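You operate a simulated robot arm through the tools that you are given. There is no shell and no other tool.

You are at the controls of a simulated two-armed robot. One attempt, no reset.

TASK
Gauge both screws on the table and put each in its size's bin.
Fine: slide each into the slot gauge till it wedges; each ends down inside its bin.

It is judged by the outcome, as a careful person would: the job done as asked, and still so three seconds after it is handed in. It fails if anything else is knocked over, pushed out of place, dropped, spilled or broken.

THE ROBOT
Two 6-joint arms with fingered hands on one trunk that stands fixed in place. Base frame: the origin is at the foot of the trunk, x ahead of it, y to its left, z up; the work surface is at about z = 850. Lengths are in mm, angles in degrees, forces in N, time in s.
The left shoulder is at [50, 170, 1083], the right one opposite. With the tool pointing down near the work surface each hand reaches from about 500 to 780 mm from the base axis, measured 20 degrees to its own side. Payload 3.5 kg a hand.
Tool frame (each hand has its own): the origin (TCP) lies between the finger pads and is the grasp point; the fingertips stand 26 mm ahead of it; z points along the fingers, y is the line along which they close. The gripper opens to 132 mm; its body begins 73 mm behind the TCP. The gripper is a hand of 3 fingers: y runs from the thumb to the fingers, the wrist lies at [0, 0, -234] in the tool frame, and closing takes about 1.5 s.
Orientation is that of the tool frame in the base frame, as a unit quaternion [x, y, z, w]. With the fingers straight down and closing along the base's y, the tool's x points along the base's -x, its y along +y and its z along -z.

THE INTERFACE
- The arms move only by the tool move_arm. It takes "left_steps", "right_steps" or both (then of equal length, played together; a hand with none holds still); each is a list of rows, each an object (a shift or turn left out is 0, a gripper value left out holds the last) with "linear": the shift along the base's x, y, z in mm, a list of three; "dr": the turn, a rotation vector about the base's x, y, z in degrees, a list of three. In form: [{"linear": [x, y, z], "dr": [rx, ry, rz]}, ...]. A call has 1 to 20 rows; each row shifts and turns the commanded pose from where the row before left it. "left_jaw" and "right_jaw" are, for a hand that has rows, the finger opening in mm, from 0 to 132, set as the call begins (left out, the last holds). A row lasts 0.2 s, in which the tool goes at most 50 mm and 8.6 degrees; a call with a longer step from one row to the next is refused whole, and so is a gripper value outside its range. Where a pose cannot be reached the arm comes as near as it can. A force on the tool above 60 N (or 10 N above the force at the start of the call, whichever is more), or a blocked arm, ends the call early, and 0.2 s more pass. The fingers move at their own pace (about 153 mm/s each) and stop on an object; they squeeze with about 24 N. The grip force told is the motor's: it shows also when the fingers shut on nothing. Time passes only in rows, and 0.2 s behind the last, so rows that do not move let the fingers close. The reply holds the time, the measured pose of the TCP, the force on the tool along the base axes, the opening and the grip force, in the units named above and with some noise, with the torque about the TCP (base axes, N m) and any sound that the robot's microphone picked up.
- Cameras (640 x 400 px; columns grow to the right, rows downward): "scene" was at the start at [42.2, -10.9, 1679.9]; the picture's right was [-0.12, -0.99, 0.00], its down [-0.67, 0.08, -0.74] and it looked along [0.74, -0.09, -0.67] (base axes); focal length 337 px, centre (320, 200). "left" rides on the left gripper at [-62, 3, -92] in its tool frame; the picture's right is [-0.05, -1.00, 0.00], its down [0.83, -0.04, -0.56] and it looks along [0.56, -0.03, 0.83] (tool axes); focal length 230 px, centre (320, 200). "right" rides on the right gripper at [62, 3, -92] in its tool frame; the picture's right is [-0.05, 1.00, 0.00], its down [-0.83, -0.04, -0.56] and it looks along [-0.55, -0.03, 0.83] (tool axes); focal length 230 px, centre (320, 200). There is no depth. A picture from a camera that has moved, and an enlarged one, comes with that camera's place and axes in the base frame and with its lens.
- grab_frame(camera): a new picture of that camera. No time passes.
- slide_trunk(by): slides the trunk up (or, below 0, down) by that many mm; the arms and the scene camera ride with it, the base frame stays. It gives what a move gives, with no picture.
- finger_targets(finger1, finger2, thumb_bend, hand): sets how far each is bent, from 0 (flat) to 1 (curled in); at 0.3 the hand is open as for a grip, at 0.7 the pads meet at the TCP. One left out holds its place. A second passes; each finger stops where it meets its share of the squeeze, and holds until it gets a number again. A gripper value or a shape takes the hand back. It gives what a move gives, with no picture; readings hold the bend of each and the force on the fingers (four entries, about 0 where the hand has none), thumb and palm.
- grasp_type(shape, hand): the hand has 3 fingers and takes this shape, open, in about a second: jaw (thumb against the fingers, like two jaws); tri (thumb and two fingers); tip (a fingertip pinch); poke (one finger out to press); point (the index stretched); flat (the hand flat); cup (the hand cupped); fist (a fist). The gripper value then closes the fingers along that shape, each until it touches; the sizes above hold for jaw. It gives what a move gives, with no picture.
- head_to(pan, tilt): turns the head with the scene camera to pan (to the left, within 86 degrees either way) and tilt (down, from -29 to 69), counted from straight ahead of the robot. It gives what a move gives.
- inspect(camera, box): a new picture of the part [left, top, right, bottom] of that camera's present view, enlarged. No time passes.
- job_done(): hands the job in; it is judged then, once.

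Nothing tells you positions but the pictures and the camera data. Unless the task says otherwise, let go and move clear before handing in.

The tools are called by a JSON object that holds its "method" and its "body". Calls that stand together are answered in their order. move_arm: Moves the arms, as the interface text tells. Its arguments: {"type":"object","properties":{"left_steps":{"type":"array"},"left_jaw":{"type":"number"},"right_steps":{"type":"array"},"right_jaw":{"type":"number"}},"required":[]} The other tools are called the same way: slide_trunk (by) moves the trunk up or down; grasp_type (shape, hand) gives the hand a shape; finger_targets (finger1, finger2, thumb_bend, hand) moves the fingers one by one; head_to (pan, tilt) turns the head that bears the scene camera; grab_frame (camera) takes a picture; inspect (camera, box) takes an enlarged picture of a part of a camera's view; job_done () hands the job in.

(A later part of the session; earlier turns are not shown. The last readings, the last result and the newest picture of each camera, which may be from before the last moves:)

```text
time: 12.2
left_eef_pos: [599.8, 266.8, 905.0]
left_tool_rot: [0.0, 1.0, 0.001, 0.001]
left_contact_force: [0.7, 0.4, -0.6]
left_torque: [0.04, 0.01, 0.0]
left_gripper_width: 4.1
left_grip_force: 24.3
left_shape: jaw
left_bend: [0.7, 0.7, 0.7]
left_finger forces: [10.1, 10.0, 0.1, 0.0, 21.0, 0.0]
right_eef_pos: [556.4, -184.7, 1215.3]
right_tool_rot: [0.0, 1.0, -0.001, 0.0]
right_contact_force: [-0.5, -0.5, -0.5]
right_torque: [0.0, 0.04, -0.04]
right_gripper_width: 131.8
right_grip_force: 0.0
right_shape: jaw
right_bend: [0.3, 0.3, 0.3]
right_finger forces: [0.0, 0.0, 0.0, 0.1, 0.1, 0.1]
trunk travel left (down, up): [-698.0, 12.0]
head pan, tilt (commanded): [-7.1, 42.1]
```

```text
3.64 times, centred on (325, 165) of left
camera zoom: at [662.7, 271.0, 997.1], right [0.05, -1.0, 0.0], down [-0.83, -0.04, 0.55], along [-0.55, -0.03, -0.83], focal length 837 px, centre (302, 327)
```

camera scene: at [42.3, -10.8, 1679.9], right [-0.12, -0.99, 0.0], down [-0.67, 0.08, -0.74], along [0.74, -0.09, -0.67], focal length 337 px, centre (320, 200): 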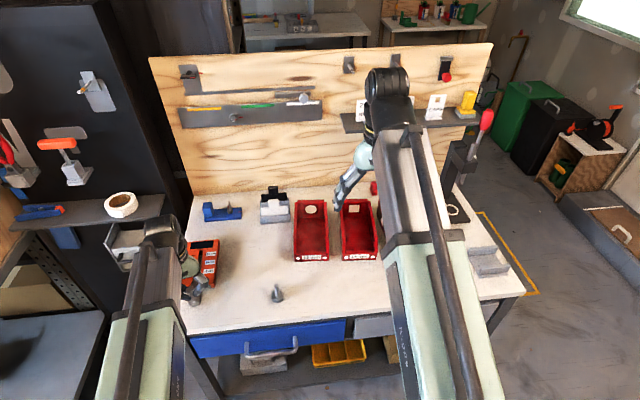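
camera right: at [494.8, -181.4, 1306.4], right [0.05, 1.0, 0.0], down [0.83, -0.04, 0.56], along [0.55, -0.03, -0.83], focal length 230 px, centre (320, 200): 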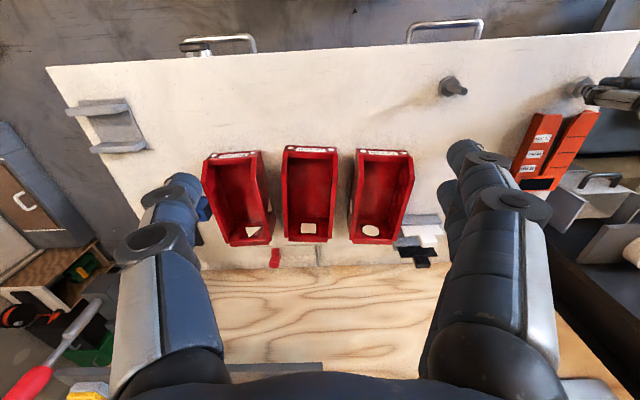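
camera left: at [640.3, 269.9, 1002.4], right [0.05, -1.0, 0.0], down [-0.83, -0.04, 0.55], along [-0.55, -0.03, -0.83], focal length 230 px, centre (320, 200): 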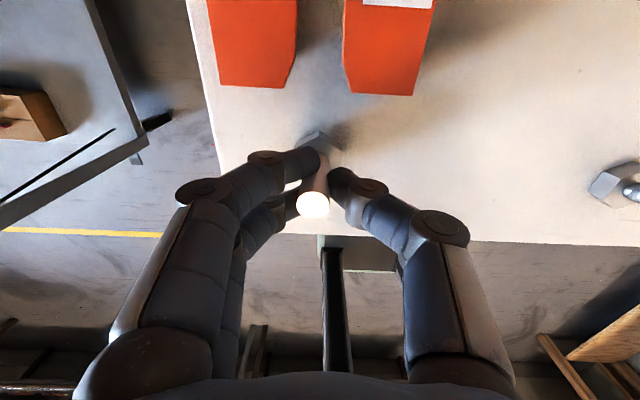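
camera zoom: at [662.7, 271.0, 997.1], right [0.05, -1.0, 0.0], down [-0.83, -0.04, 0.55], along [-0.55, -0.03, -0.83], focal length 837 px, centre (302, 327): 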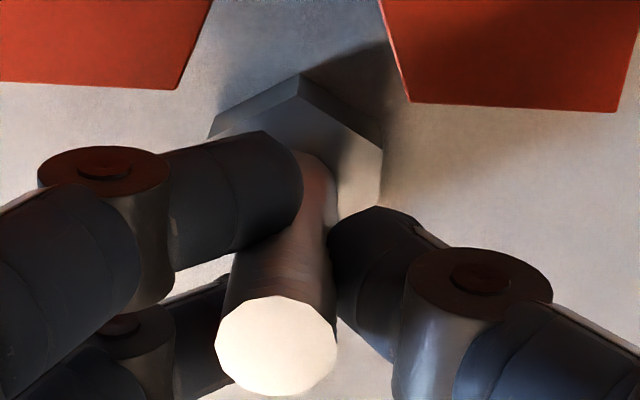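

The head rests on or just above the table with the shank on the slot's centre line. I'll slide forward in stages, starting with 40 mm into the mouth, and watch the forces and the gauge.

{"method": "move_arm", "body": {"left_steps": [{"linear": [5, 0, 0]}, {"linear": [5, 0, 0]}, {"linear": [5, 0, 0]}, {"linear": [5, 0, 0]}, {"linear": [5, 0, 0]}, {"linear": [0, 0, 0]}]}}

{"method": "inspect", "body": {"camera": "left", "box": [260, 40, 390, 220]}}

{"method": "inspect", "body": {"camera": "right", "box": [500, 70, 620, 190]}}

{"method": "inspect", "body": {"camera": "scene", "box": [180, 265, 230, 305]}}

```text
time: 13.6
left_eef_pos: [626.3, 266.8, 905.6]
left_tool_rot: [0.0, 1.0, 0.001, 0.001]
left_contact_force: [-0.6, -0.5, 0.5]
left_torque: [0.01, 0.02, 0.04]
left_gripper_width: 4.1
left_grip_force: 24.4
left_shape: jaw
left_bend: [0.7, 0.7, 0.7]
left_finger forces: [10.1, 10.7, 0.0, 0.0, 21.5, 0.0]
right_eef_pos: [556.1, -184.2, 1215.1]
right_tool_rot: [0.0, 1.0, -0.001, 0.0]
right_contact_force: [0.0, -0.4, -0.2]
right_torque: [-0.04, -0.01, -0.02]
right_gripper_width: 132.0
right_grip_force: 0.1
right_shape: jaw
right_bend: [0.3, 0.3, 0.3]
right_finger forces: [0.0, 0.1, 0.0, 0.0, 0.1, 0.0]
trunk travel left (down, up): [-698.0, 12.0]
head pan, tilt (commanded): [-7.1, 42.1]
```

```text
2.22 times, centred on (325, 130) of left
camera zoom: at [687.3, 270.8, 996.2], right [0.05, -1.0, 0.0], down [-0.83, -0.04, 0.55], along [-0.55, -0.03, -0.83], focal length 511 px, centre (309, 356)
```

zoom: 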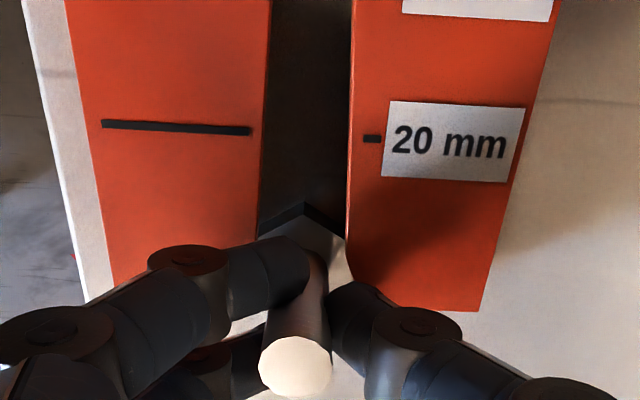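

```text
3.33 times, centred on (560, 130) of right
camera zoom: at [494.5, -181.5, 1306.5], right [0.05, 1.0, 0.0], down [0.83, -0.04, 0.56], along [0.55, -0.03, -0.83], focal length 767 px, centre (-480, 433)
```

zoom: 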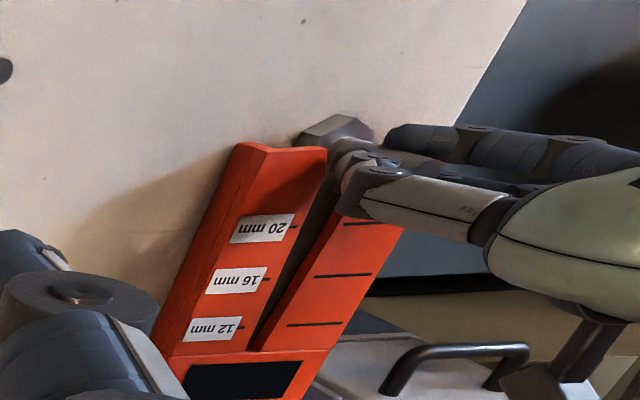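

```text
10.00 times, centred on (205, 285) of scene
camera zoom: at [42.0, -10.9, 1679.9], right [-0.12, -0.99, 0.0], down [-0.67, 0.08, -0.74], along [0.74, -0.09, -0.67], focal length 3366 px, centre (1470, -650)
```

zoom: 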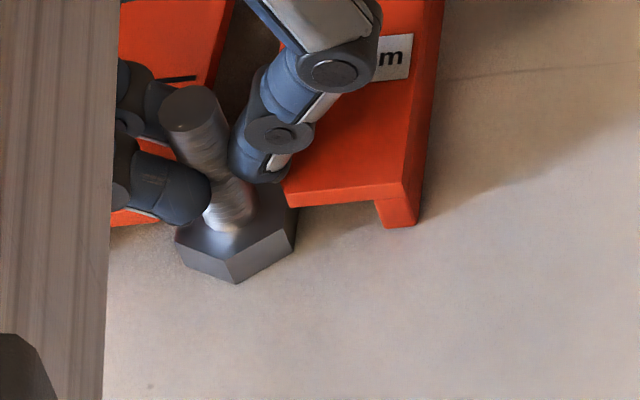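

The head slid under the plate with no force and the gauge hasn't moved. I'll continue another 30 mm.

{"method": "move_arm", "body": {"left_steps": [{"linear": [5, 0, 0]}, {"linear": [5, 0, 0]}, {"linear": [5, 0, 0]}, {"linear": [5, 0, 0]}, {"linear": [5, 0, 0]}, {"linear": [5, 0, 0]}, {"linear": [0, 0, 0]}]}}

{"method": "inspect", "body": {"camera": "left", "box": [260, 40, 390, 220]}}

{"method": "inspect", "body": {"camera": "right", "box": [500, 90, 610, 190]}}

{"method": "inspect", "body": {"camera": "scene", "box": [180, 255, 230, 295]}}

```text
time: 15.2
left_eef_pos: [657.2, 267.8, 905.8]
left_tool_rot: [0.0, 1.0, 0.001, 0.0]
left_contact_force: [-0.3, -0.3, -0.8]
left_torque: [0.0, 0.02, 0.03]
left_gripper_width: 4.2
left_grip_force: 23.9
left_shape: jaw
left_bend: [0.7, 0.7, 0.7]
left_finger forces: [10.3, 10.5, 0.0, 0.0, 21.2, 0.0]
right_eef_pos: [558.1, -185.0, 1213.9]
right_tool_rot: [-0.001, 1.0, -0.002, -0.001]
right_contact_force: [-0.9, 0.1, 0.5]
right_torque: [0.0, 0.02, 0.0]
right_gripper_width: 131.9
right_grip_force: 0.1
right_shape: jaw
right_bend: [0.3, 0.3, 0.3]
right_finger forces: [0.1, 0.0, 0.1, 0.1, 0.0, 0.1]
trunk travel left (down, up): [-698.0, 12.0]
head pan, tilt (commanded): [-7.1, 42.1]
```

```text
2.22 times, centred on (325, 130) of left
camera zoom: at [718.0, 271.1, 997.8], right [0.05, -1.0, 0.0], down [-0.83, -0.04, 0.55], along [-0.55, -0.03, -0.83], focal length 511 px, centre (309, 356)
```

zoom: 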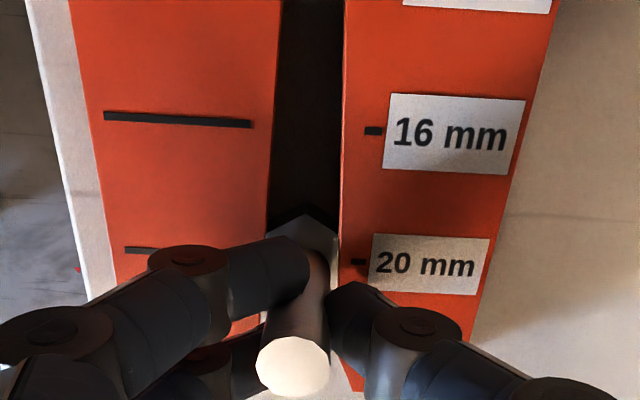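

```text
4.00 times, centred on (555, 140) of right
camera zoom: at [494.7, -181.4, 1306.4], right [0.05, 1.0, 0.0], down [0.83, -0.04, 0.56], along [0.55, -0.03, -0.83], focal length 920 px, centre (-620, 440)
```

zoom: 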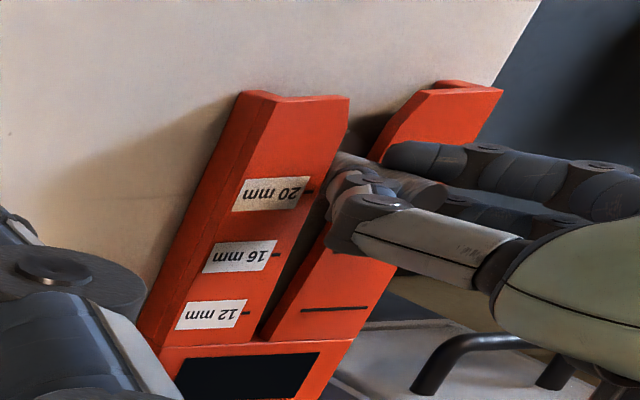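

```text
10.00 times, centred on (205, 275) of scene
camera zoom: at [42.2, -10.8, 1679.9], right [-0.12, -0.99, 0.0], down [-0.67, 0.08, -0.74], along [0.74, -0.09, -0.67], focal length 3366 px, centre (1470, -550)
```

zoom: 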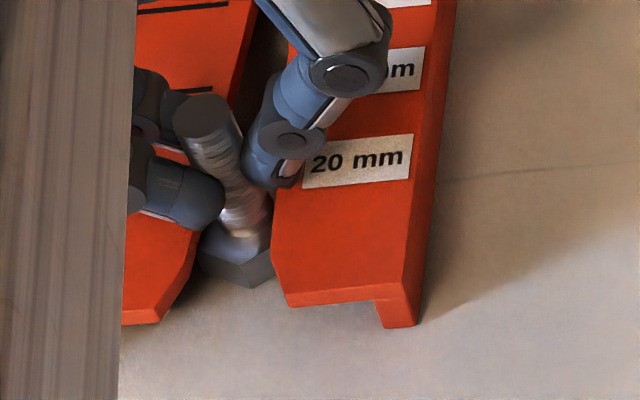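

{"method": "inspect", "body": {"camera": "left", "box": [300, 120, 350, 200]}}

{"method": "inspect", "body": {"camera": "scene", "box": [192, 270, 216, 290]}}

{"method": "inspect", "body": {"camera": "right", "box": [550, 110, 600, 150]}}

```text
5.00 times, centred on (325, 160) of left
camera zoom: at [718.0, 271.1, 997.8], right [0.05, -1.0, 0.0], down [-0.83, -0.04, 0.55], along [-0.55, -0.03, -0.83], focal length 1150 px, centre (295, 400)
```

zoom: 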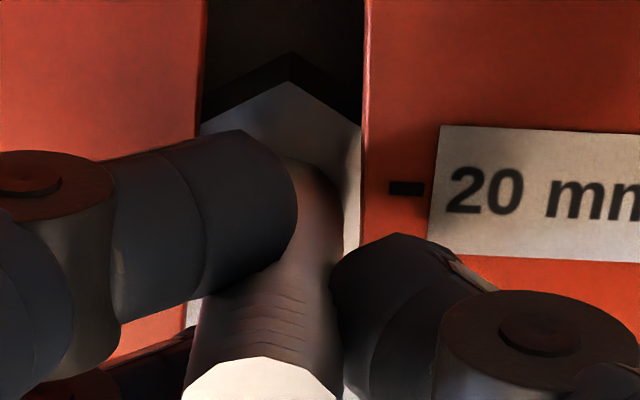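

```text
16.00 times, centred on (204, 280) of scene
camera zoom: at [42.2, -10.8, 1679.9], right [-0.12, -0.99, 0.0], down [-0.67, 0.08, -0.74], along [0.74, -0.09, -0.67], focal length 5386 px, centre (2176, -1080)
```

zoom: 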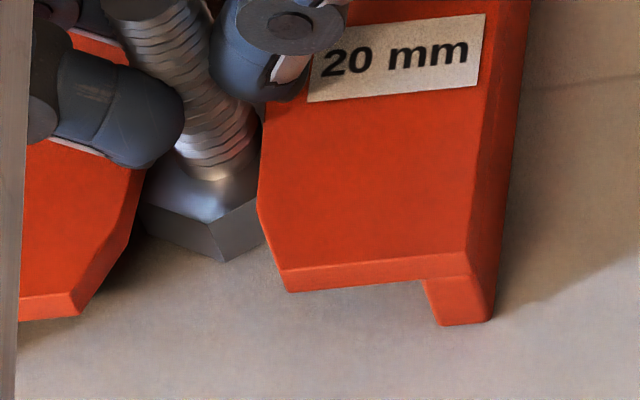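

```text
10.00 times, centred on (575, 130) of right
camera zoom: at [494.7, -181.4, 1306.4], right [0.05, 1.0, 0.0], down [0.83, -0.04, 0.56], along [0.55, -0.03, -0.83], focal length 2301 px, centre (-2230, 900)
```

zoom: 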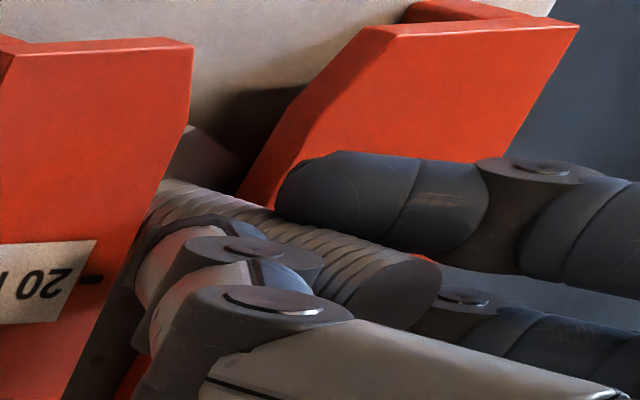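

The shank sits roughly 0.8 mm right of the slot's centre, so I'll correct that in y while sliding another 15 mm. After that I'll go in fine steps.

{"method": "move_arm", "body": {"left_steps": [{"linear": [3, 0.4, 0]}, {"linear": [3, 0.4, 0]}, {"linear": [3, 0, 0]}, {"linear": [3, 0, 0]}, {"linear": [3, 0, 0]}, {"linear": [0, 0, 0]}]}}

{"method": "inspect", "body": {"camera": "left", "box": [290, 110, 350, 200]}}

{"method": "inspect", "body": {"camera": "scene", "box": [190, 255, 222, 290]}}

{"method": "inspect", "body": {"camera": "right", "box": [540, 110, 600, 160]}}

```text
time: 16.6
left_eef_pos: [671.2, 268.5, 904.8]
left_tool_rot: [-0.001, 1.0, 0.002, 0.001]
left_contact_force: [0.0, -0.7, -0.6]
left_torque: [-0.04, 0.01, -0.04]
left_gripper_width: 4.0
left_grip_force: 23.8
left_shape: jaw
left_bend: [0.7, 0.7, 0.7]
left_finger forces: [10.5, 10.4, 0.1, 0.0, 21.2, 0.0]
right_eef_pos: [556.7, -186.4, 1214.9]
right_tool_rot: [0.0, 1.0, -0.001, 0.0]
right_contact_force: [-0.2, -0.6, -0.1]
right_torque: [-0.01, 0.03, -0.02]
right_gripper_width: 132.0
right_grip_force: 0.1
right_shape: jaw
right_bend: [0.3, 0.3, 0.3]
right_finger forces: [0.0, 0.0, 0.0, 0.0, 0.1, 0.0]
trunk travel left (down, up): [-698.0, 12.0]
head pan, tilt (commanded): [-7.1, 42.1]
```

```text
4.44 times, centred on (320, 155) of left
camera zoom: at [732.0, 271.7, 997.2], right [0.05, -1.0, 0.0], down [-0.83, -0.04, 0.55], along [-0.55, -0.03, -0.83], focal length 1022 px, centre (320, 400)
```

zoom: 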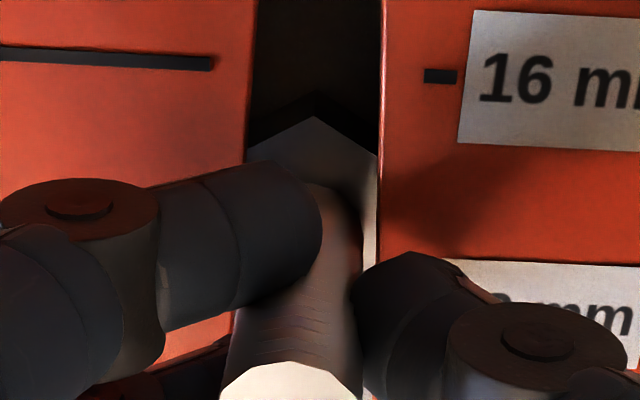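

```text
11.43 times, centred on (206, 272) of scene
camera zoom: at [42.2, -10.8, 1679.9], right [-0.12, -0.99, 0.0], down [-0.67, 0.08, -0.74], along [0.74, -0.09, -0.67], focal length 3847 px, centre (1623, -629)
```

zoom: 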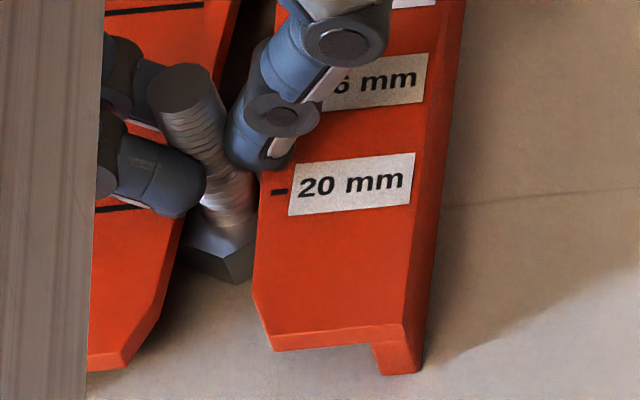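

```text
8.00 times, centred on (570, 135) of right
camera zoom: at [494.7, -181.4, 1306.4], right [0.05, 1.0, 0.0], down [0.83, -0.04, 0.56], along [0.55, -0.03, -0.83], focal length 1841 px, centre (-1680, 720)
```

zoom: 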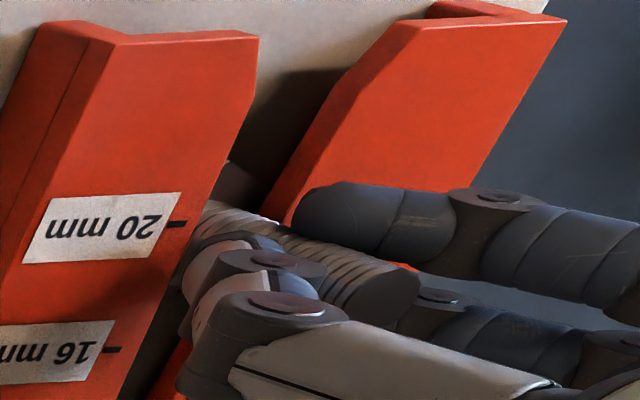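

{"method": "move_arm", "body": {"left_steps": [{"linear": [2, -0.1, 0]}, {"linear": [2, -0.1, 0]}, {"linear": [2, 0, 0]}, {"linear": [2, 0, 0]}, {"linear": [2, 0, 0]}, {"linear": [0, 0, 0]}]}}

{"method": "inspect", "body": {"camera": "left", "box": [290, 110, 350, 200]}}

{"method": "inspect", "body": {"camera": "scene", "box": [190, 255, 222, 290]}}

```text
time: 18.0
left_eef_pos: [681.3, 268.3, 906.5]
left_tool_rot: [0.0, 1.0, 0.001, 0.001]
left_contact_force: [-0.3, -0.5, -0.2]
left_torque: [0.02, 0.0, -0.04]
left_gripper_width: 3.8
left_grip_force: 23.9
left_shape: jaw
left_bend: [0.7, 0.7, 0.7]
left_finger forces: [10.4, 10.5, 0.0, 0.1, 21.1, 0.0]
right_eef_pos: [557.1, -184.8, 1214.9]
right_tool_rot: [0.0, 1.0, -0.001, -0.001]
right_contact_force: [0.1, -0.9, 0.2]
right_torque: [0.0, -0.05, -0.02]
right_gripper_width: 131.7
right_grip_force: 0.2
right_shape: jaw
right_bend: [0.3, 0.3, 0.3]
right_finger forces: [0.0, 0.0, 0.0, 0.1, 0.1, 0.0]
trunk travel left (down, up): [-698.0, 12.0]
head pan, tilt (commanded): [-7.1, 42.1]
```

```text
4.44 times, centred on (320, 155) of left
camera zoom: at [742.3, 271.7, 997.3], right [0.05, -1.0, 0.0], down [-0.83, -0.04, 0.55], along [-0.55, -0.03, -0.83], focal length 1022 px, centre (320, 400)
```

zoom: 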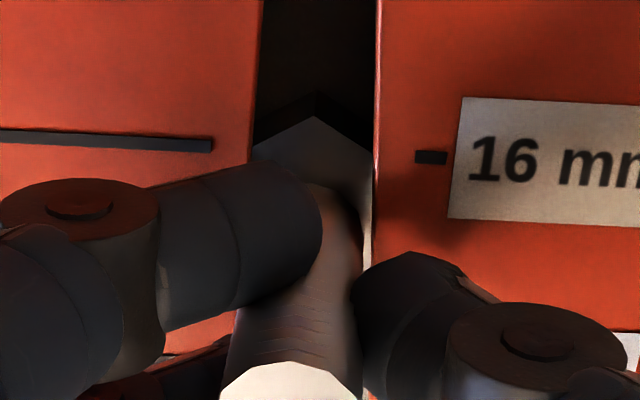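

```text
11.43 times, centred on (206, 272) of scene
camera zoom: at [42.3, -10.8, 1679.9], right [-0.12, -0.99, 0.0], down [-0.67, 0.08, -0.74], along [0.74, -0.09, -0.67], focal length 3847 px, centre (1623, -629)
```

zoom: 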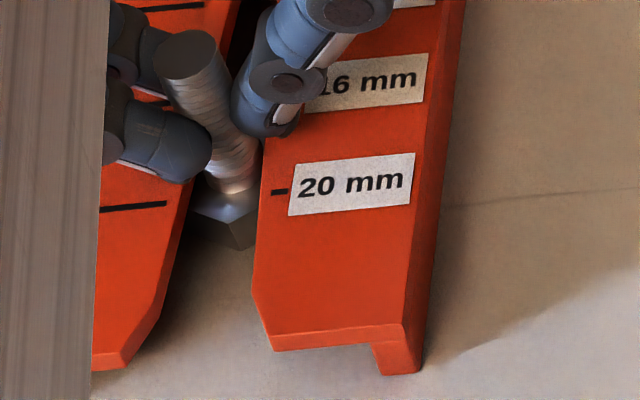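

No contact yet and the gauge is unmoved. I'll take a small y correction and advance in finer steps.

{"method": "move_arm", "body": {"left_steps": [{"linear": [1, -0.15, 0]}, {"linear": [1, -0.15, 0]}, {"linear": [1, 0, 0]}, {"linear": [1, 0, 0]}, {"linear": [1, 0, 0]}, {"linear": [0, 0, 0]}]}}

{"method": "inspect", "body": {"camera": "left", "box": [290, 110, 350, 200]}}

{"method": "inspect", "body": {"camera": "scene", "box": [190, 255, 222, 290]}}

```text
time: 19.4
left_eef_pos: [685.8, 267.2, 905.8]
left_tool_rot: [0.0, 1.0, 0.0, 0.002]
left_contact_force: [-0.2, 0.5, -0.7]
left_torque: [0.02, 0.01, -0.01]
left_gripper_width: 3.9
left_grip_force: 24.2
left_shape: jaw
left_bend: [0.7, 0.7, 0.7]
left_finger forces: [10.4, 10.4, 0.0, 0.1, 21.2, 0.0]
right_eef_pos: [556.1, -183.8, 1215.0]
right_tool_rot: [0.0, 1.0, -0.001, 0.001]
right_contact_force: [0.3, 0.3, -0.6]
right_torque: [-0.01, 0.04, 0.02]
right_gripper_width: 131.9
right_grip_force: 0.1
right_shape: jaw
right_bend: [0.3, 0.3, 0.3]
right_finger forces: [0.0, 0.0, 0.0, 0.0, 0.1, 0.0]
trunk travel left (down, up): [-698.0, 12.0]
head pan, tilt (commanded): [-7.1, 42.1]
```

```text
4.44 times, centred on (320, 155) of left
camera zoom: at [747.3, 271.0, 996.8], right [0.05, -1.0, 0.0], down [-0.83, -0.04, 0.55], along [-0.55, -0.03, -0.83], focal length 1022 px, centre (320, 400)
```

zoom: 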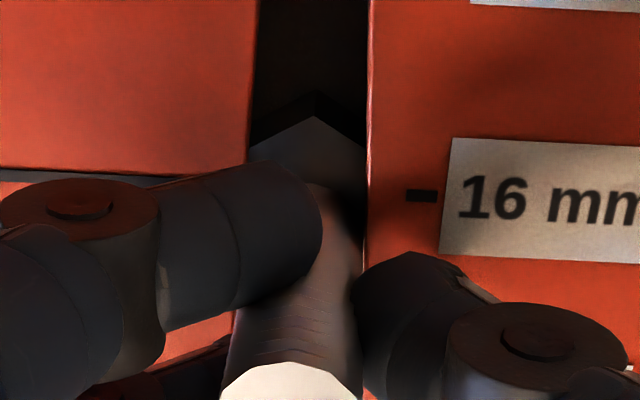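

```text
11.43 times, centred on (206, 272) of scene
camera zoom: at [42.2, -10.9, 1679.9], right [-0.12, -0.99, 0.0], down [-0.67, 0.08, -0.74], along [0.74, -0.09, -0.67], focal length 3847 px, centre (1623, -629)
```

zoom: 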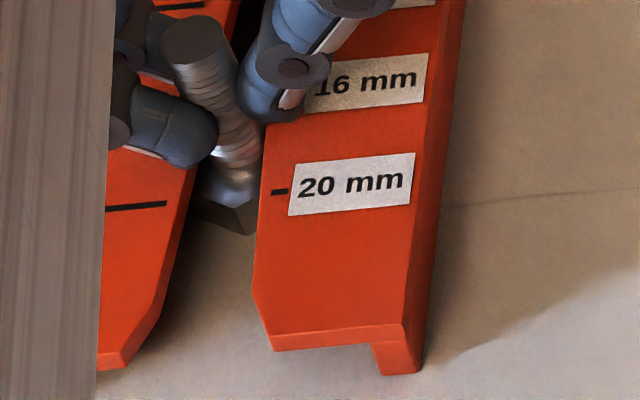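

The clearance is now balanced on both sides, at about 0.5–0.7 mm each. I'll keep advancing slowly toward the 16 mm mark.

{"method": "move_arm", "body": {"left_steps": [{"linear": [1, 0, 0]}, {"linear": [1, 0, 0]}, {"linear": [1, 0, 0]}, {"linear": [1, 0, 0]}, {"linear": [1, 0, 0]}, {"linear": [0, 0, 0]}]}}

{"method": "inspect", "body": {"camera": "left", "box": [290, 110, 350, 200]}}

{"method": "inspect", "body": {"camera": "scene", "box": [190, 255, 222, 290]}}

```text
time: 20.8
left_eef_pos: [690.6, 267.4, 905.2]
left_tool_rot: [0.0, 1.0, 0.001, 0.001]
left_contact_force: [0.0, -0.2, -0.7]
left_torque: [-0.02, 0.02, -0.01]
left_gripper_width: 4.2
left_grip_force: 24.5
left_shape: jaw
left_bend: [0.7, 0.7, 0.7]
left_finger forces: [10.7, 10.8, 0.0, 0.0, 20.9, 0.1]
right_eef_pos: [556.3, -184.4, 1213.9]
right_tool_rot: [0.0, 1.0, -0.001, 0.0]
right_contact_force: [-0.3, -0.5, -0.4]
right_torque: [-0.01, -0.01, -0.02]
right_gripper_width: 131.7
right_grip_force: 0.0
right_shape: jaw
right_bend: [0.3, 0.3, 0.3]
right_finger forces: [0.0, 0.1, 0.0, 0.0, 0.1, 0.0]
trunk travel left (down, up): [-698.0, 12.0]
head pan, tilt (commanded): [-7.1, 42.1]
```

```text
4.44 times, centred on (320, 155) of left
camera zoom: at [751.9, 271.1, 996.9], right [0.05, -1.0, 0.0], down [-0.83, -0.04, 0.55], along [-0.55, -0.03, -0.83], focal length 1022 px, centre (320, 400)
```

zoom: 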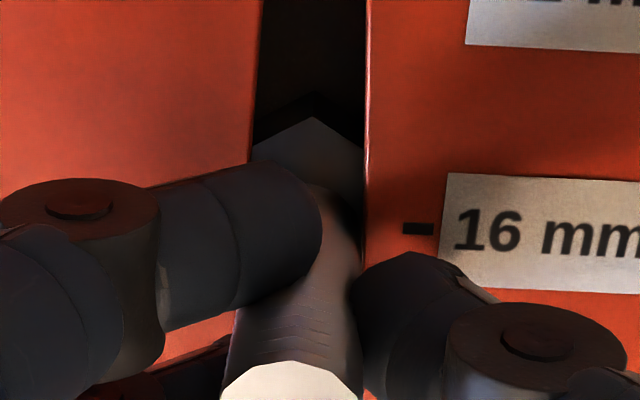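

```text
11.43 times, centred on (206, 272) of scene
camera zoom: at [42.3, -10.8, 1679.9], right [-0.12, -0.99, 0.0], down [-0.67, 0.08, -0.74], along [0.74, -0.09, -0.67], focal length 3847 px, centre (1623, -629)
```

zoom: 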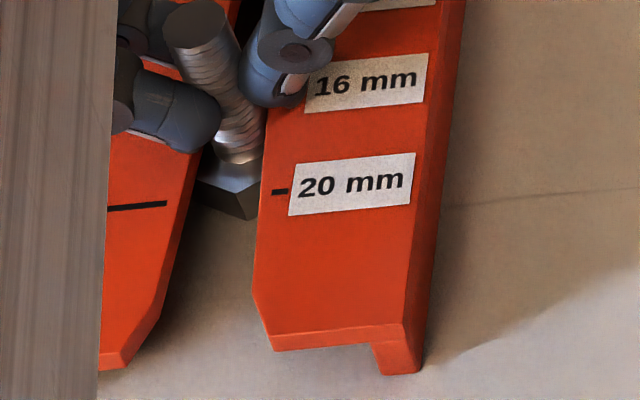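

{"method": "move_arm", "body": {"left_steps": [{"linear": [1, 0, 0]}, {"linear": [1, 0, 0]}, {"linear": [0.5, 0, 0]}, {"linear": [0, 0, 0]}]}}

{"method": "inspect", "body": {"camera": "left", "box": [290, 110, 350, 200]}}

{"method": "inspect", "body": {"camera": "scene", "box": [190, 255, 222, 290]}}

{"method": "inspect", "body": {"camera": "right", "box": [530, 110, 590, 160]}}

```text
time: 21.8
left_eef_pos: [693.0, 268.0, 906.2]
left_tool_rot: [-0.001, 1.0, 0.001, 0.0]
left_contact_force: [0.0, 0.1, -0.6]
left_torque: [0.05, 0.02, -0.01]
left_gripper_width: 4.4
left_grip_force: 23.7
left_shape: jaw
left_bend: [0.7, 0.7, 0.7]
left_finger forces: [10.8, 10.9, 0.1, 0.0, 20.9, 0.0]
right_eef_pos: [556.2, -184.2, 1214.5]
right_tool_rot: [-0.001, 1.0, 0.0, -0.001]
right_contact_force: [0.1, 0.8, 0.4]
right_torque: [-0.03, -0.02, 0.01]
right_gripper_width: 132.0
right_grip_force: 0.1
right_shape: jaw
right_bend: [0.3, 0.3, 0.3]
right_finger forces: [0.0, 0.0, 0.1, 0.0, 0.0, 0.0]
trunk travel left (down, up): [-698.0, 12.0]
head pan, tilt (commanded): [-7.1, 42.1]
```

```text
4.44 times, centred on (320, 155) of left
camera zoom: at [754.9, 271.3, 996.9], right [0.05, -1.0, 0.0], down [-0.83, -0.04, 0.55], along [-0.55, -0.03, -0.83], focal length 1022 px, centre (320, 400)
```

zoom: 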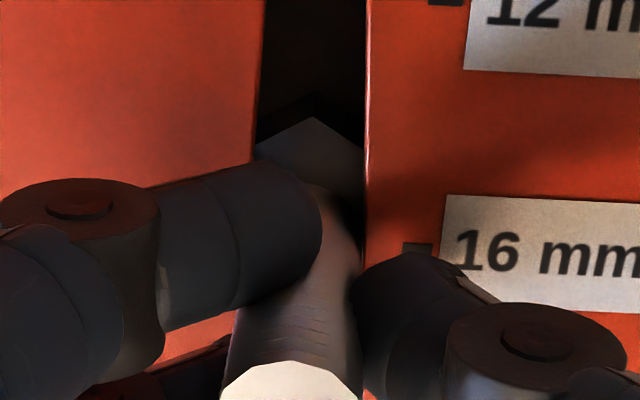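

```text
11.43 times, centred on (206, 272) of scene
camera zoom: at [42.2, -10.8, 1679.9], right [-0.12, -0.99, 0.0], down [-0.67, 0.08, -0.74], along [0.74, -0.09, -0.67], focal length 3847 px, centre (1623, -629)
```

zoom: 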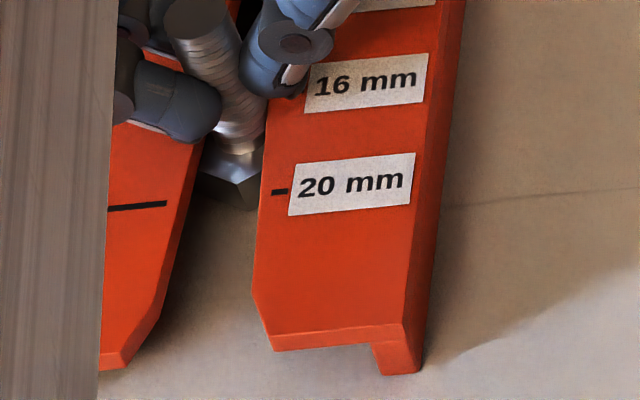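

```text
8.00 times, centred on (560, 135) of right
camera zoom: at [494.8, -181.4, 1306.4], right [0.05, 1.0, 0.0], down [0.83, -0.04, 0.56], along [0.55, -0.03, -0.83], focal length 1841 px, centre (-1600, 720)
```

zoom: 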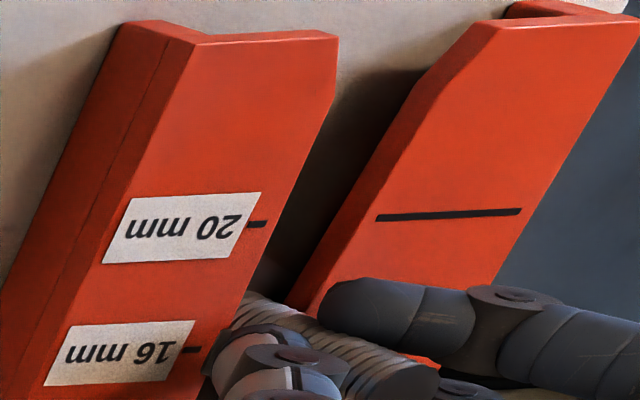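

{"method": "move_arm", "body": {"left_steps": [{"linear": [0.7, 0, 0]}, {"linear": [0.7, 0, 0]}, {"linear": [0, 0, 0]}]}}

{"method": "inspect", "body": {"camera": "scene", "box": [190, 255, 222, 290]}}

{"method": "inspect", "body": {"camera": "left", "box": [290, 110, 350, 200]}}

```text
time: 22.6
left_eef_pos: [695.0, 268.3, 905.7]
left_tool_rot: [0.0, 1.0, 0.002, 0.0]
left_contact_force: [-0.9, 1.5, 0.0]
left_torque: [0.01, 0.05, -0.03]
left_gripper_width: 4.0
left_grip_force: 24.5
left_shape: jaw
left_bend: [0.7, 0.7, 0.7]
left_finger forces: [10.8, 11.0, 0.0, 0.0, 20.8, 0.0]
right_eef_pos: [556.7, -184.9, 1214.2]
right_tool_rot: [0.0, 1.0, -0.001, 0.0]
right_contact_force: [0.2, -0.1, 0.0]
right_torque: [0.01, -0.01, -0.01]
right_gripper_width: 132.1
right_grip_force: 0.1
right_shape: jaw
right_bend: [0.3, 0.3, 0.3]
right_finger forces: [0.1, 0.0, 0.1, 0.0, 0.0, 0.0]
trunk travel left (down, up): [-698.0, 12.0]
head pan, tilt (commanded): [-7.1, 42.1]
```

```text
11.43 times, centred on (206, 272) of scene
camera zoom: at [42.3, -10.8, 1679.9], right [-0.12, -0.99, 0.0], down [-0.67, 0.08, -0.74], along [0.74, -0.09, -0.67], focal length 3847 px, centre (1623, -629)
```

zoom: 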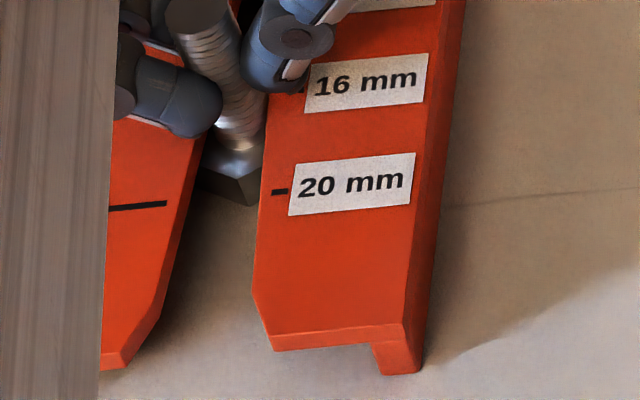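

```text
4.44 times, centred on (320, 155) of left
camera zoom: at [756.6, 271.3, 996.8], right [0.05, -1.0, 0.0], down [-0.83, -0.04, 0.55], along [-0.55, -0.03, -0.83], focal length 1022 px, centre (320, 400)
```

zoom: 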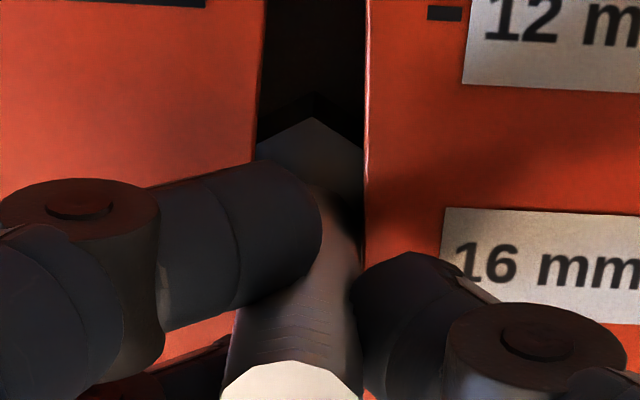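

A hint of side force (+y 1.5 N) suggests the shank is touching the right edge. I'll ease 0.2 mm toward +y and re-read.

{"method": "move_arm", "body": {"left_steps": [{"linear": [0, 0.2, 0]}, {"linear": [0, 0, 0]}]}}

{"method": "move_arm", "body": {"left_steps": [{"linear": [0.5, 0, 0]}, {"linear": [0, 0, 0]}]}}

```text
time: 23.2
left_eef_pos: [695.4, 266.4, 905.2]
left_tool_rot: [-0.001, 1.0, 0.001, 0.001]
left_contact_force: [0.1, 0.8, -1.3]
left_torque: [-0.01, 0.0, -0.03]
left_gripper_width: 4.0
left_grip_force: 24.5
left_shape: jaw
left_bend: [0.7, 0.7, 0.7]
left_finger forces: [10.8, 10.9, 0.1, 0.0, 21.0, 0.1]
right_eef_pos: [556.3, -186.5, 1213.5]
right_tool_rot: [0.0, 1.0, -0.001, 0.0]
right_contact_force: [0.5, 0.5, 0.3]
right_torque: [0.0, -0.03, 0.03]
right_gripper_width: 132.0
right_grip_force: 0.0
right_shape: jaw
right_bend: [0.3, 0.3, 0.3]
right_finger forces: [0.1, 0.1, 0.0, 0.1, 0.0, 0.0]
trunk travel left (down, up): [-698.0, 12.0]
head pan, tilt (commanded): [-7.1, 42.1]
```

```text
time: 23.8
left_eef_pos: [696.7, 268.0, 905.3]
left_tool_rot: [0.0, 1.0, 0.001, 0.001]
left_contact_force: [-0.4, 0.7, -0.7]
left_torque: [0.04, 0.03, 0.02]
left_gripper_width: 4.2
left_grip_force: 24.0
left_shape: jaw
left_bend: [0.7, 0.7, 0.7]
left_finger forces: [10.3, 11.2, 0.1, 0.0, 21.2, 0.0]
right_eef_pos: [556.5, -184.3, 1213.8]
right_tool_rot: [0.0, 1.0, -0.001, 0.001]
right_contact_force: [-1.1, 0.6, 0.4]
right_torque: [0.02, -0.02, 0.0]
right_gripper_width: 131.8
right_grip_force: 0.0
right_shape: jaw
right_bend: [0.3, 0.3, 0.3]
right_finger forces: [0.0, 0.0, 0.0, 0.0, 0.0, 0.1]
trunk travel left (down, up): [-698.0, 12.0]
head pan, tilt (commanded): [-7.1, 42.1]
```

{"method": "move_arm", "body": {"left_steps": [{"linear": [0.5, 0, 0]}, {"linear": [0, 0, 0]}]}}

{"method": "move_arm", "body": {"left_steps": [{"linear": [0.5, 0, 0]}, {"linear": [0, 0, 0]}]}}

{"method": "inspect", "body": {"camera": "scene", "box": [190, 255, 222, 290]}}

{"method": "inspect", "body": {"camera": "left", "box": [290, 110, 350, 200]}}

```text
time: 24.4
left_eef_pos: [695.9, 267.8, 905.7]
left_tool_rot: [0.001, 1.0, 0.001, -0.001]
left_contact_force: [-2.6, -0.3, -1.5]
left_torque: [-0.01, 0.04, 0.0]
left_gripper_width: 4.1
left_grip_force: 24.2
left_shape: jaw
left_bend: [0.7, 0.7, 0.7]
left_finger forces: [10.2, 11.5, 0.1, 0.0, 21.1, 0.1]
right_eef_pos: [555.8, -185.4, 1214.7]
right_tool_rot: [-0.001, 1.0, -0.001, 0.001]
right_contact_force: [0.3, -1.1, 0.0]
right_torque: [0.01, 0.0, -0.03]
right_gripper_width: 131.9
right_grip_force: 0.0
right_shape: jaw
right_bend: [0.3, 0.3, 0.3]
right_finger forces: [0.0, 0.0, 0.0, 0.0, 0.1, 0.0]
trunk travel left (down, up): [-698.0, 12.0]
head pan, tilt (commanded): [-7.1, 42.1]
```

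```text
time: 25.0
left_eef_pos: [696.7, 267.5, 904.8]
left_tool_rot: [0.0, 1.0, 0.001, 0.001]
left_contact_force: [-3.6, 0.7, -0.3]
left_torque: [0.0, 0.08, 0.03]
left_gripper_width: 4.0
left_grip_force: 24.4
left_shape: jaw
left_bend: [0.7, 0.7, 0.7]
left_finger forces: [10.2, 11.9, 0.1, 0.0, 21.1, 0.1]
right_eef_pos: [556.1, -185.2, 1215.0]
right_tool_rot: [-0.001, 1.0, -0.001, 0.0]
right_contact_force: [0.6, 0.3, 0.1]
right_torque: [0.0, 0.02, -0.03]
right_gripper_width: 131.9
right_grip_force: 0.0
right_shape: jaw
right_bend: [0.3, 0.3, 0.3]
right_finger forces: [0.0, 0.0, 0.0, 0.1, 0.1, 0.0]
trunk travel left (down, up): [-698.0, 12.0]
head pan, tilt (commanded): [-7.1, 42.1]
```

```text
11.43 times, centred on (206, 272) of scene
camera zoom: at [42.0, -10.8, 1679.9], right [-0.12, -0.99, 0.0], down [-0.67, 0.08, -0.74], along [0.74, -0.09, -0.67], focal length 3847 px, centre (1623, -629)
```

zoom: 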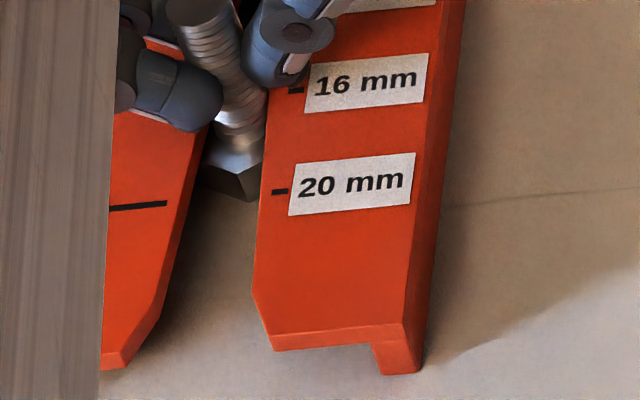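

```text
4.44 times, centred on (320, 155) of left
camera zoom: at [758.2, 271.3, 997.2], right [0.05, -1.0, 0.0], down [-0.83, -0.04, 0.55], along [-0.55, -0.03, -0.83], focal length 1022 px, centre (320, 400)
```

zoom: 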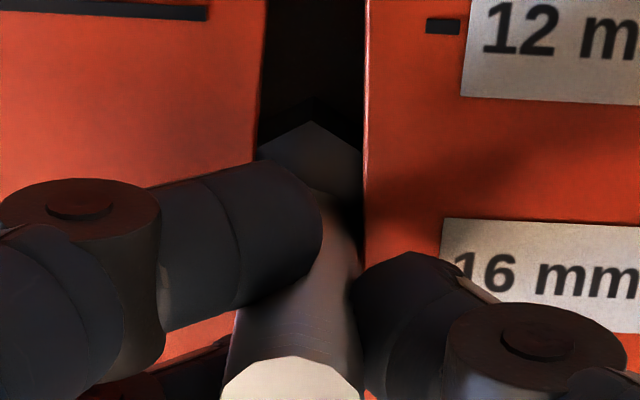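

Resistance along x is building (-2.6, then -3.6 N) with the shank at the 16 mm mark, and the gauge is still unmoved. One more gentle push will confirm the wedge.

{"method": "move_arm", "body": {"left_steps": [{"linear": [0.5, 0, 0]}, {"linear": [0.5, 0, 0]}, {"linear": [0, 0, 0]}]}}

{"method": "inspect", "body": {"camera": "scene", "box": [190, 255, 222, 290]}}

{"method": "inspect", "body": {"camera": "left", "box": [290, 110, 350, 200]}}

{"method": "inspect", "body": {"camera": "right", "box": [530, 100, 600, 160]}}

```text
time: 25.8
left_eef_pos: [697.9, 267.1, 905.9]
left_tool_rot: [0.0, 1.0, 0.001, 0.001]
left_contact_force: [-2.3, 0.8, -0.3]
left_torque: [0.02, 0.07, 0.0]
left_gripper_width: 4.0
left_grip_force: 24.2
left_shape: jaw
left_bend: [0.7, 0.7, 0.7]
left_finger forces: [10.2, 12.1, 0.1, 0.0, 21.0, 0.0]
right_eef_pos: [556.1, -184.5, 1213.7]
right_tool_rot: [-0.001, 1.0, 0.0, -0.001]
right_contact_force: [-0.7, -0.4, 0.4]
right_torque: [0.02, 0.03, 0.03]
right_gripper_width: 131.7
right_grip_force: 0.1
right_shape: jaw
right_bend: [0.3, 0.3, 0.3]
right_finger forces: [0.1, 0.1, 0.0, 0.0, 0.1, 0.1]
trunk travel left (down, up): [-698.0, 12.0]
head pan, tilt (commanded): [-7.1, 42.1]
```

```text
11.43 times, centred on (206, 272) of scene
camera zoom: at [42.1, -10.8, 1679.9], right [-0.12, -0.99, 0.0], down [-0.67, 0.08, -0.74], along [0.74, -0.09, -0.67], focal length 3847 px, centre (1623, -629)
```

zoom: 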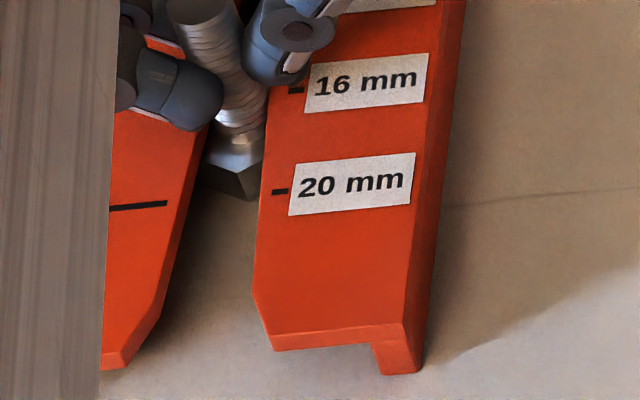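

```text
4.44 times, centred on (320, 155) of left
camera zoom: at [758.5, 271.2, 997.2], right [0.05, -1.0, 0.0], down [-0.83, -0.04, 0.55], along [-0.55, -0.03, -0.83], focal length 1022 px, centre (320, 400)
```

zoom: 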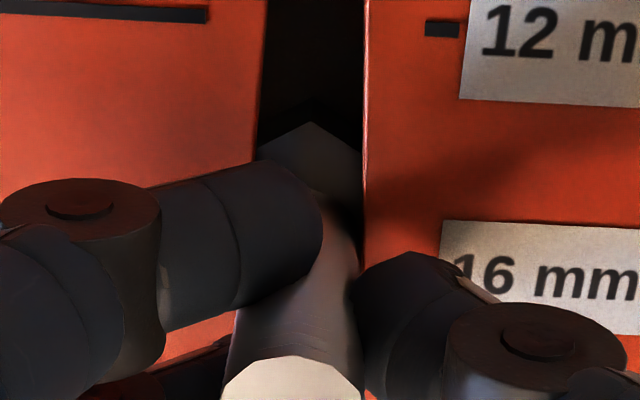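

```text
6.67 times, centred on (565, 130) of right
camera zoom: at [494.6, -181.4, 1306.5], right [0.05, 1.0, 0.0], down [0.83, -0.04, 0.56], along [0.55, -0.03, -0.83], focal length 1534 px, centre (-1313, 667)
```

zoom: 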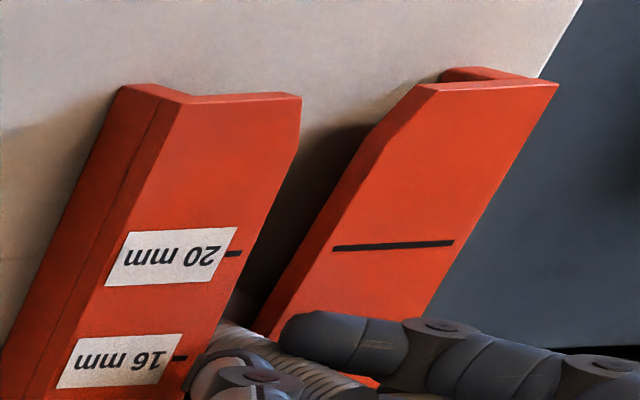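

{"method": "move_arm", "body": {"left_steps": [{"linear": [0.4, 0, 0]}, {"linear": [0.4, 0, 0]}, {"linear": [0, 0, 0]}, {"linear": [0, 0, 0]}]}}

{"method": "inspect", "body": {"camera": "scene", "box": [190, 255, 222, 290]}}

{"method": "inspect", "body": {"camera": "left", "box": [290, 110, 350, 200]}}

```text
time: 26.8
left_eef_pos: [697.8, 267.3, 905.8]
left_tool_rot: [0.0, 1.0, 0.0, 0.001]
left_contact_force: [-4.1, -0.4, -1.2]
left_torque: [0.06, 0.14, 0.01]
left_gripper_width: 4.4
left_grip_force: 23.9
left_shape: jaw
left_bend: [0.7, 0.7, 0.7]
left_finger forces: [9.8, 13.5, 0.0, 0.0, 21.2, 0.0]
right_eef_pos: [556.0, -184.8, 1215.4]
right_tool_rot: [0.0, 1.0, -0.001, 0.0]
right_contact_force: [-0.1, -0.1, 0.3]
right_torque: [-0.03, 0.01, 0.02]
right_gripper_width: 131.9
right_grip_force: 0.1
right_shape: jaw
right_bend: [0.3, 0.3, 0.3]
right_finger forces: [0.0, 0.0, 0.0, 0.0, 0.0, 0.0]
trunk travel left (down, up): [-698.0, 12.0]
head pan, tilt (commanded): [-7.1, 42.1]
```

```text
11.43 times, centred on (206, 272) of scene
camera zoom: at [41.8, -10.8, 1679.9], right [-0.12, -0.99, 0.0], down [-0.67, 0.08, -0.74], along [0.74, -0.09, -0.67], focal length 3847 px, centre (1623, -629)
```

zoom: 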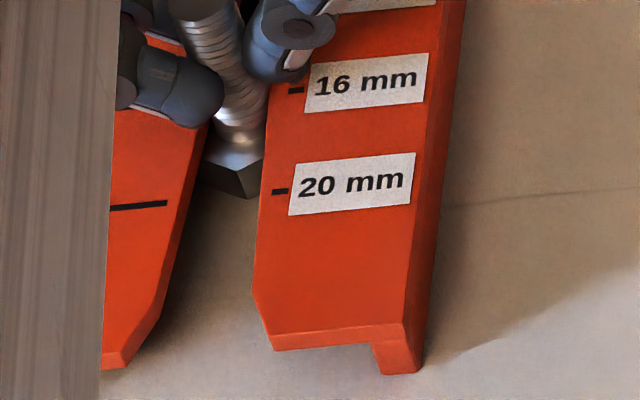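

```text
4.44 times, centred on (320, 155) of left
camera zoom: at [759.3, 271.2, 997.3], right [0.05, -1.0, 0.0], down [-0.83, -0.04, 0.55], along [-0.55, -0.03, -0.83], focal length 1022 px, centre (320, 400)
```

zoom: 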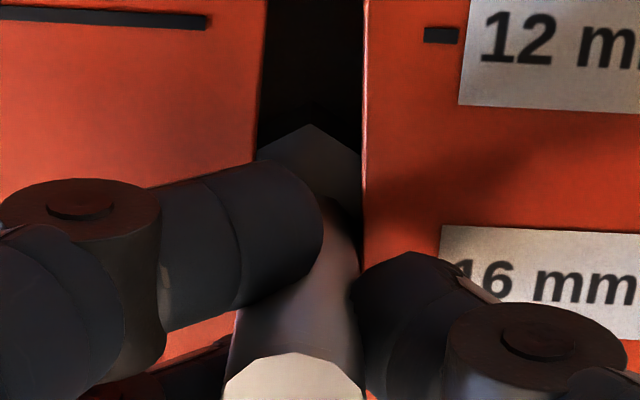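

Screw A is wedged at the 16 mm mark: the hand advances but the screw doesn't, at about 4 N, and the gauge hasn't moved. So A is 16 mm. I'll back straight out gently.

{"method": "move_arm", "body": {"left_steps": [{"linear": [-1, 0, 0]}, {"linear": [-1, 0, 0]}, {"linear": [-1, 0, 0]}, {"linear": [-1, 0, 0]}, {"linear": [-1.5, 0, 0]}, {"linear": [-2, 0, 0]}, {"linear": [-3, 0, 0]}, {"linear": [0, 0, 0]}]}}

{"method": "inspect", "body": {"camera": "scene", "box": [190, 255, 222, 290]}}

{"method": "inspect", "body": {"camera": "left", "box": [290, 110, 350, 200]}}

```text
time: 28.6
left_eef_pos: [689.1, 267.2, 905.3]
left_tool_rot: [0.0, 1.0, 0.0, 0.0]
left_contact_force: [-0.8, -1.6, -0.8]
left_torque: [0.03, -0.03, -0.03]
left_gripper_width: 4.0
left_grip_force: 23.9
left_shape: jaw
left_bend: [0.7, 0.7, 0.7]
left_finger forces: [11.5, 11.7, 0.0, 0.0, 21.3, 0.0]
right_eef_pos: [557.1, -185.5, 1214.0]
right_tool_rot: [0.0, 1.0, -0.001, 0.0]
right_contact_force: [-0.2, 0.5, -0.4]
right_torque: [0.02, 0.01, -0.02]
right_gripper_width: 132.0
right_grip_force: 0.1
right_shape: jaw
right_bend: [0.3, 0.3, 0.3]
right_finger forces: [0.1, 0.1, 0.1, 0.0, 0.0, 0.0]
trunk travel left (down, up): [-698.0, 12.0]
head pan, tilt (commanded): [-7.1, 42.1]
```

```text
11.43 times, centred on (206, 272) of scene
camera zoom: at [42.3, -10.8, 1679.9], right [-0.12, -0.99, 0.0], down [-0.67, 0.08, -0.74], along [0.74, -0.09, -0.67], focal length 3847 px, centre (1623, -629)
```

zoom: 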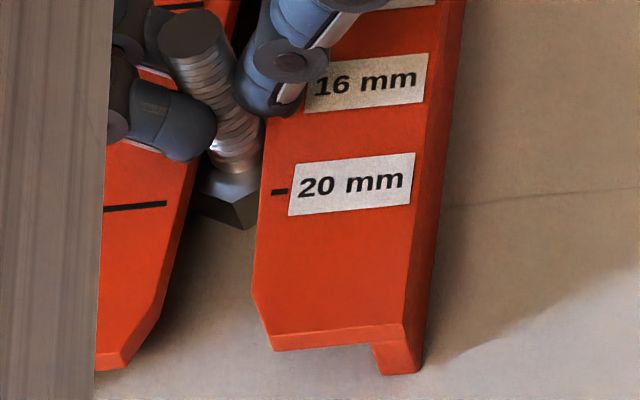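

```text
4.44 times, centred on (320, 155) of left
camera zoom: at [749.0, 271.7, 997.0], right [0.05, -1.0, 0.0], down [-0.83, -0.04, 0.55], along [-0.55, -0.03, -0.83], focal length 1022 px, centre (320, 400)
```

zoom: 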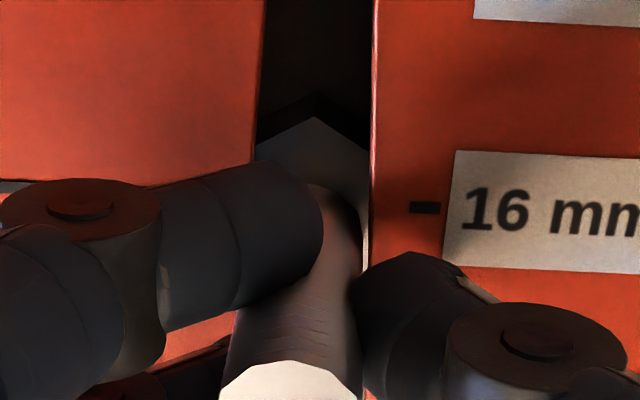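

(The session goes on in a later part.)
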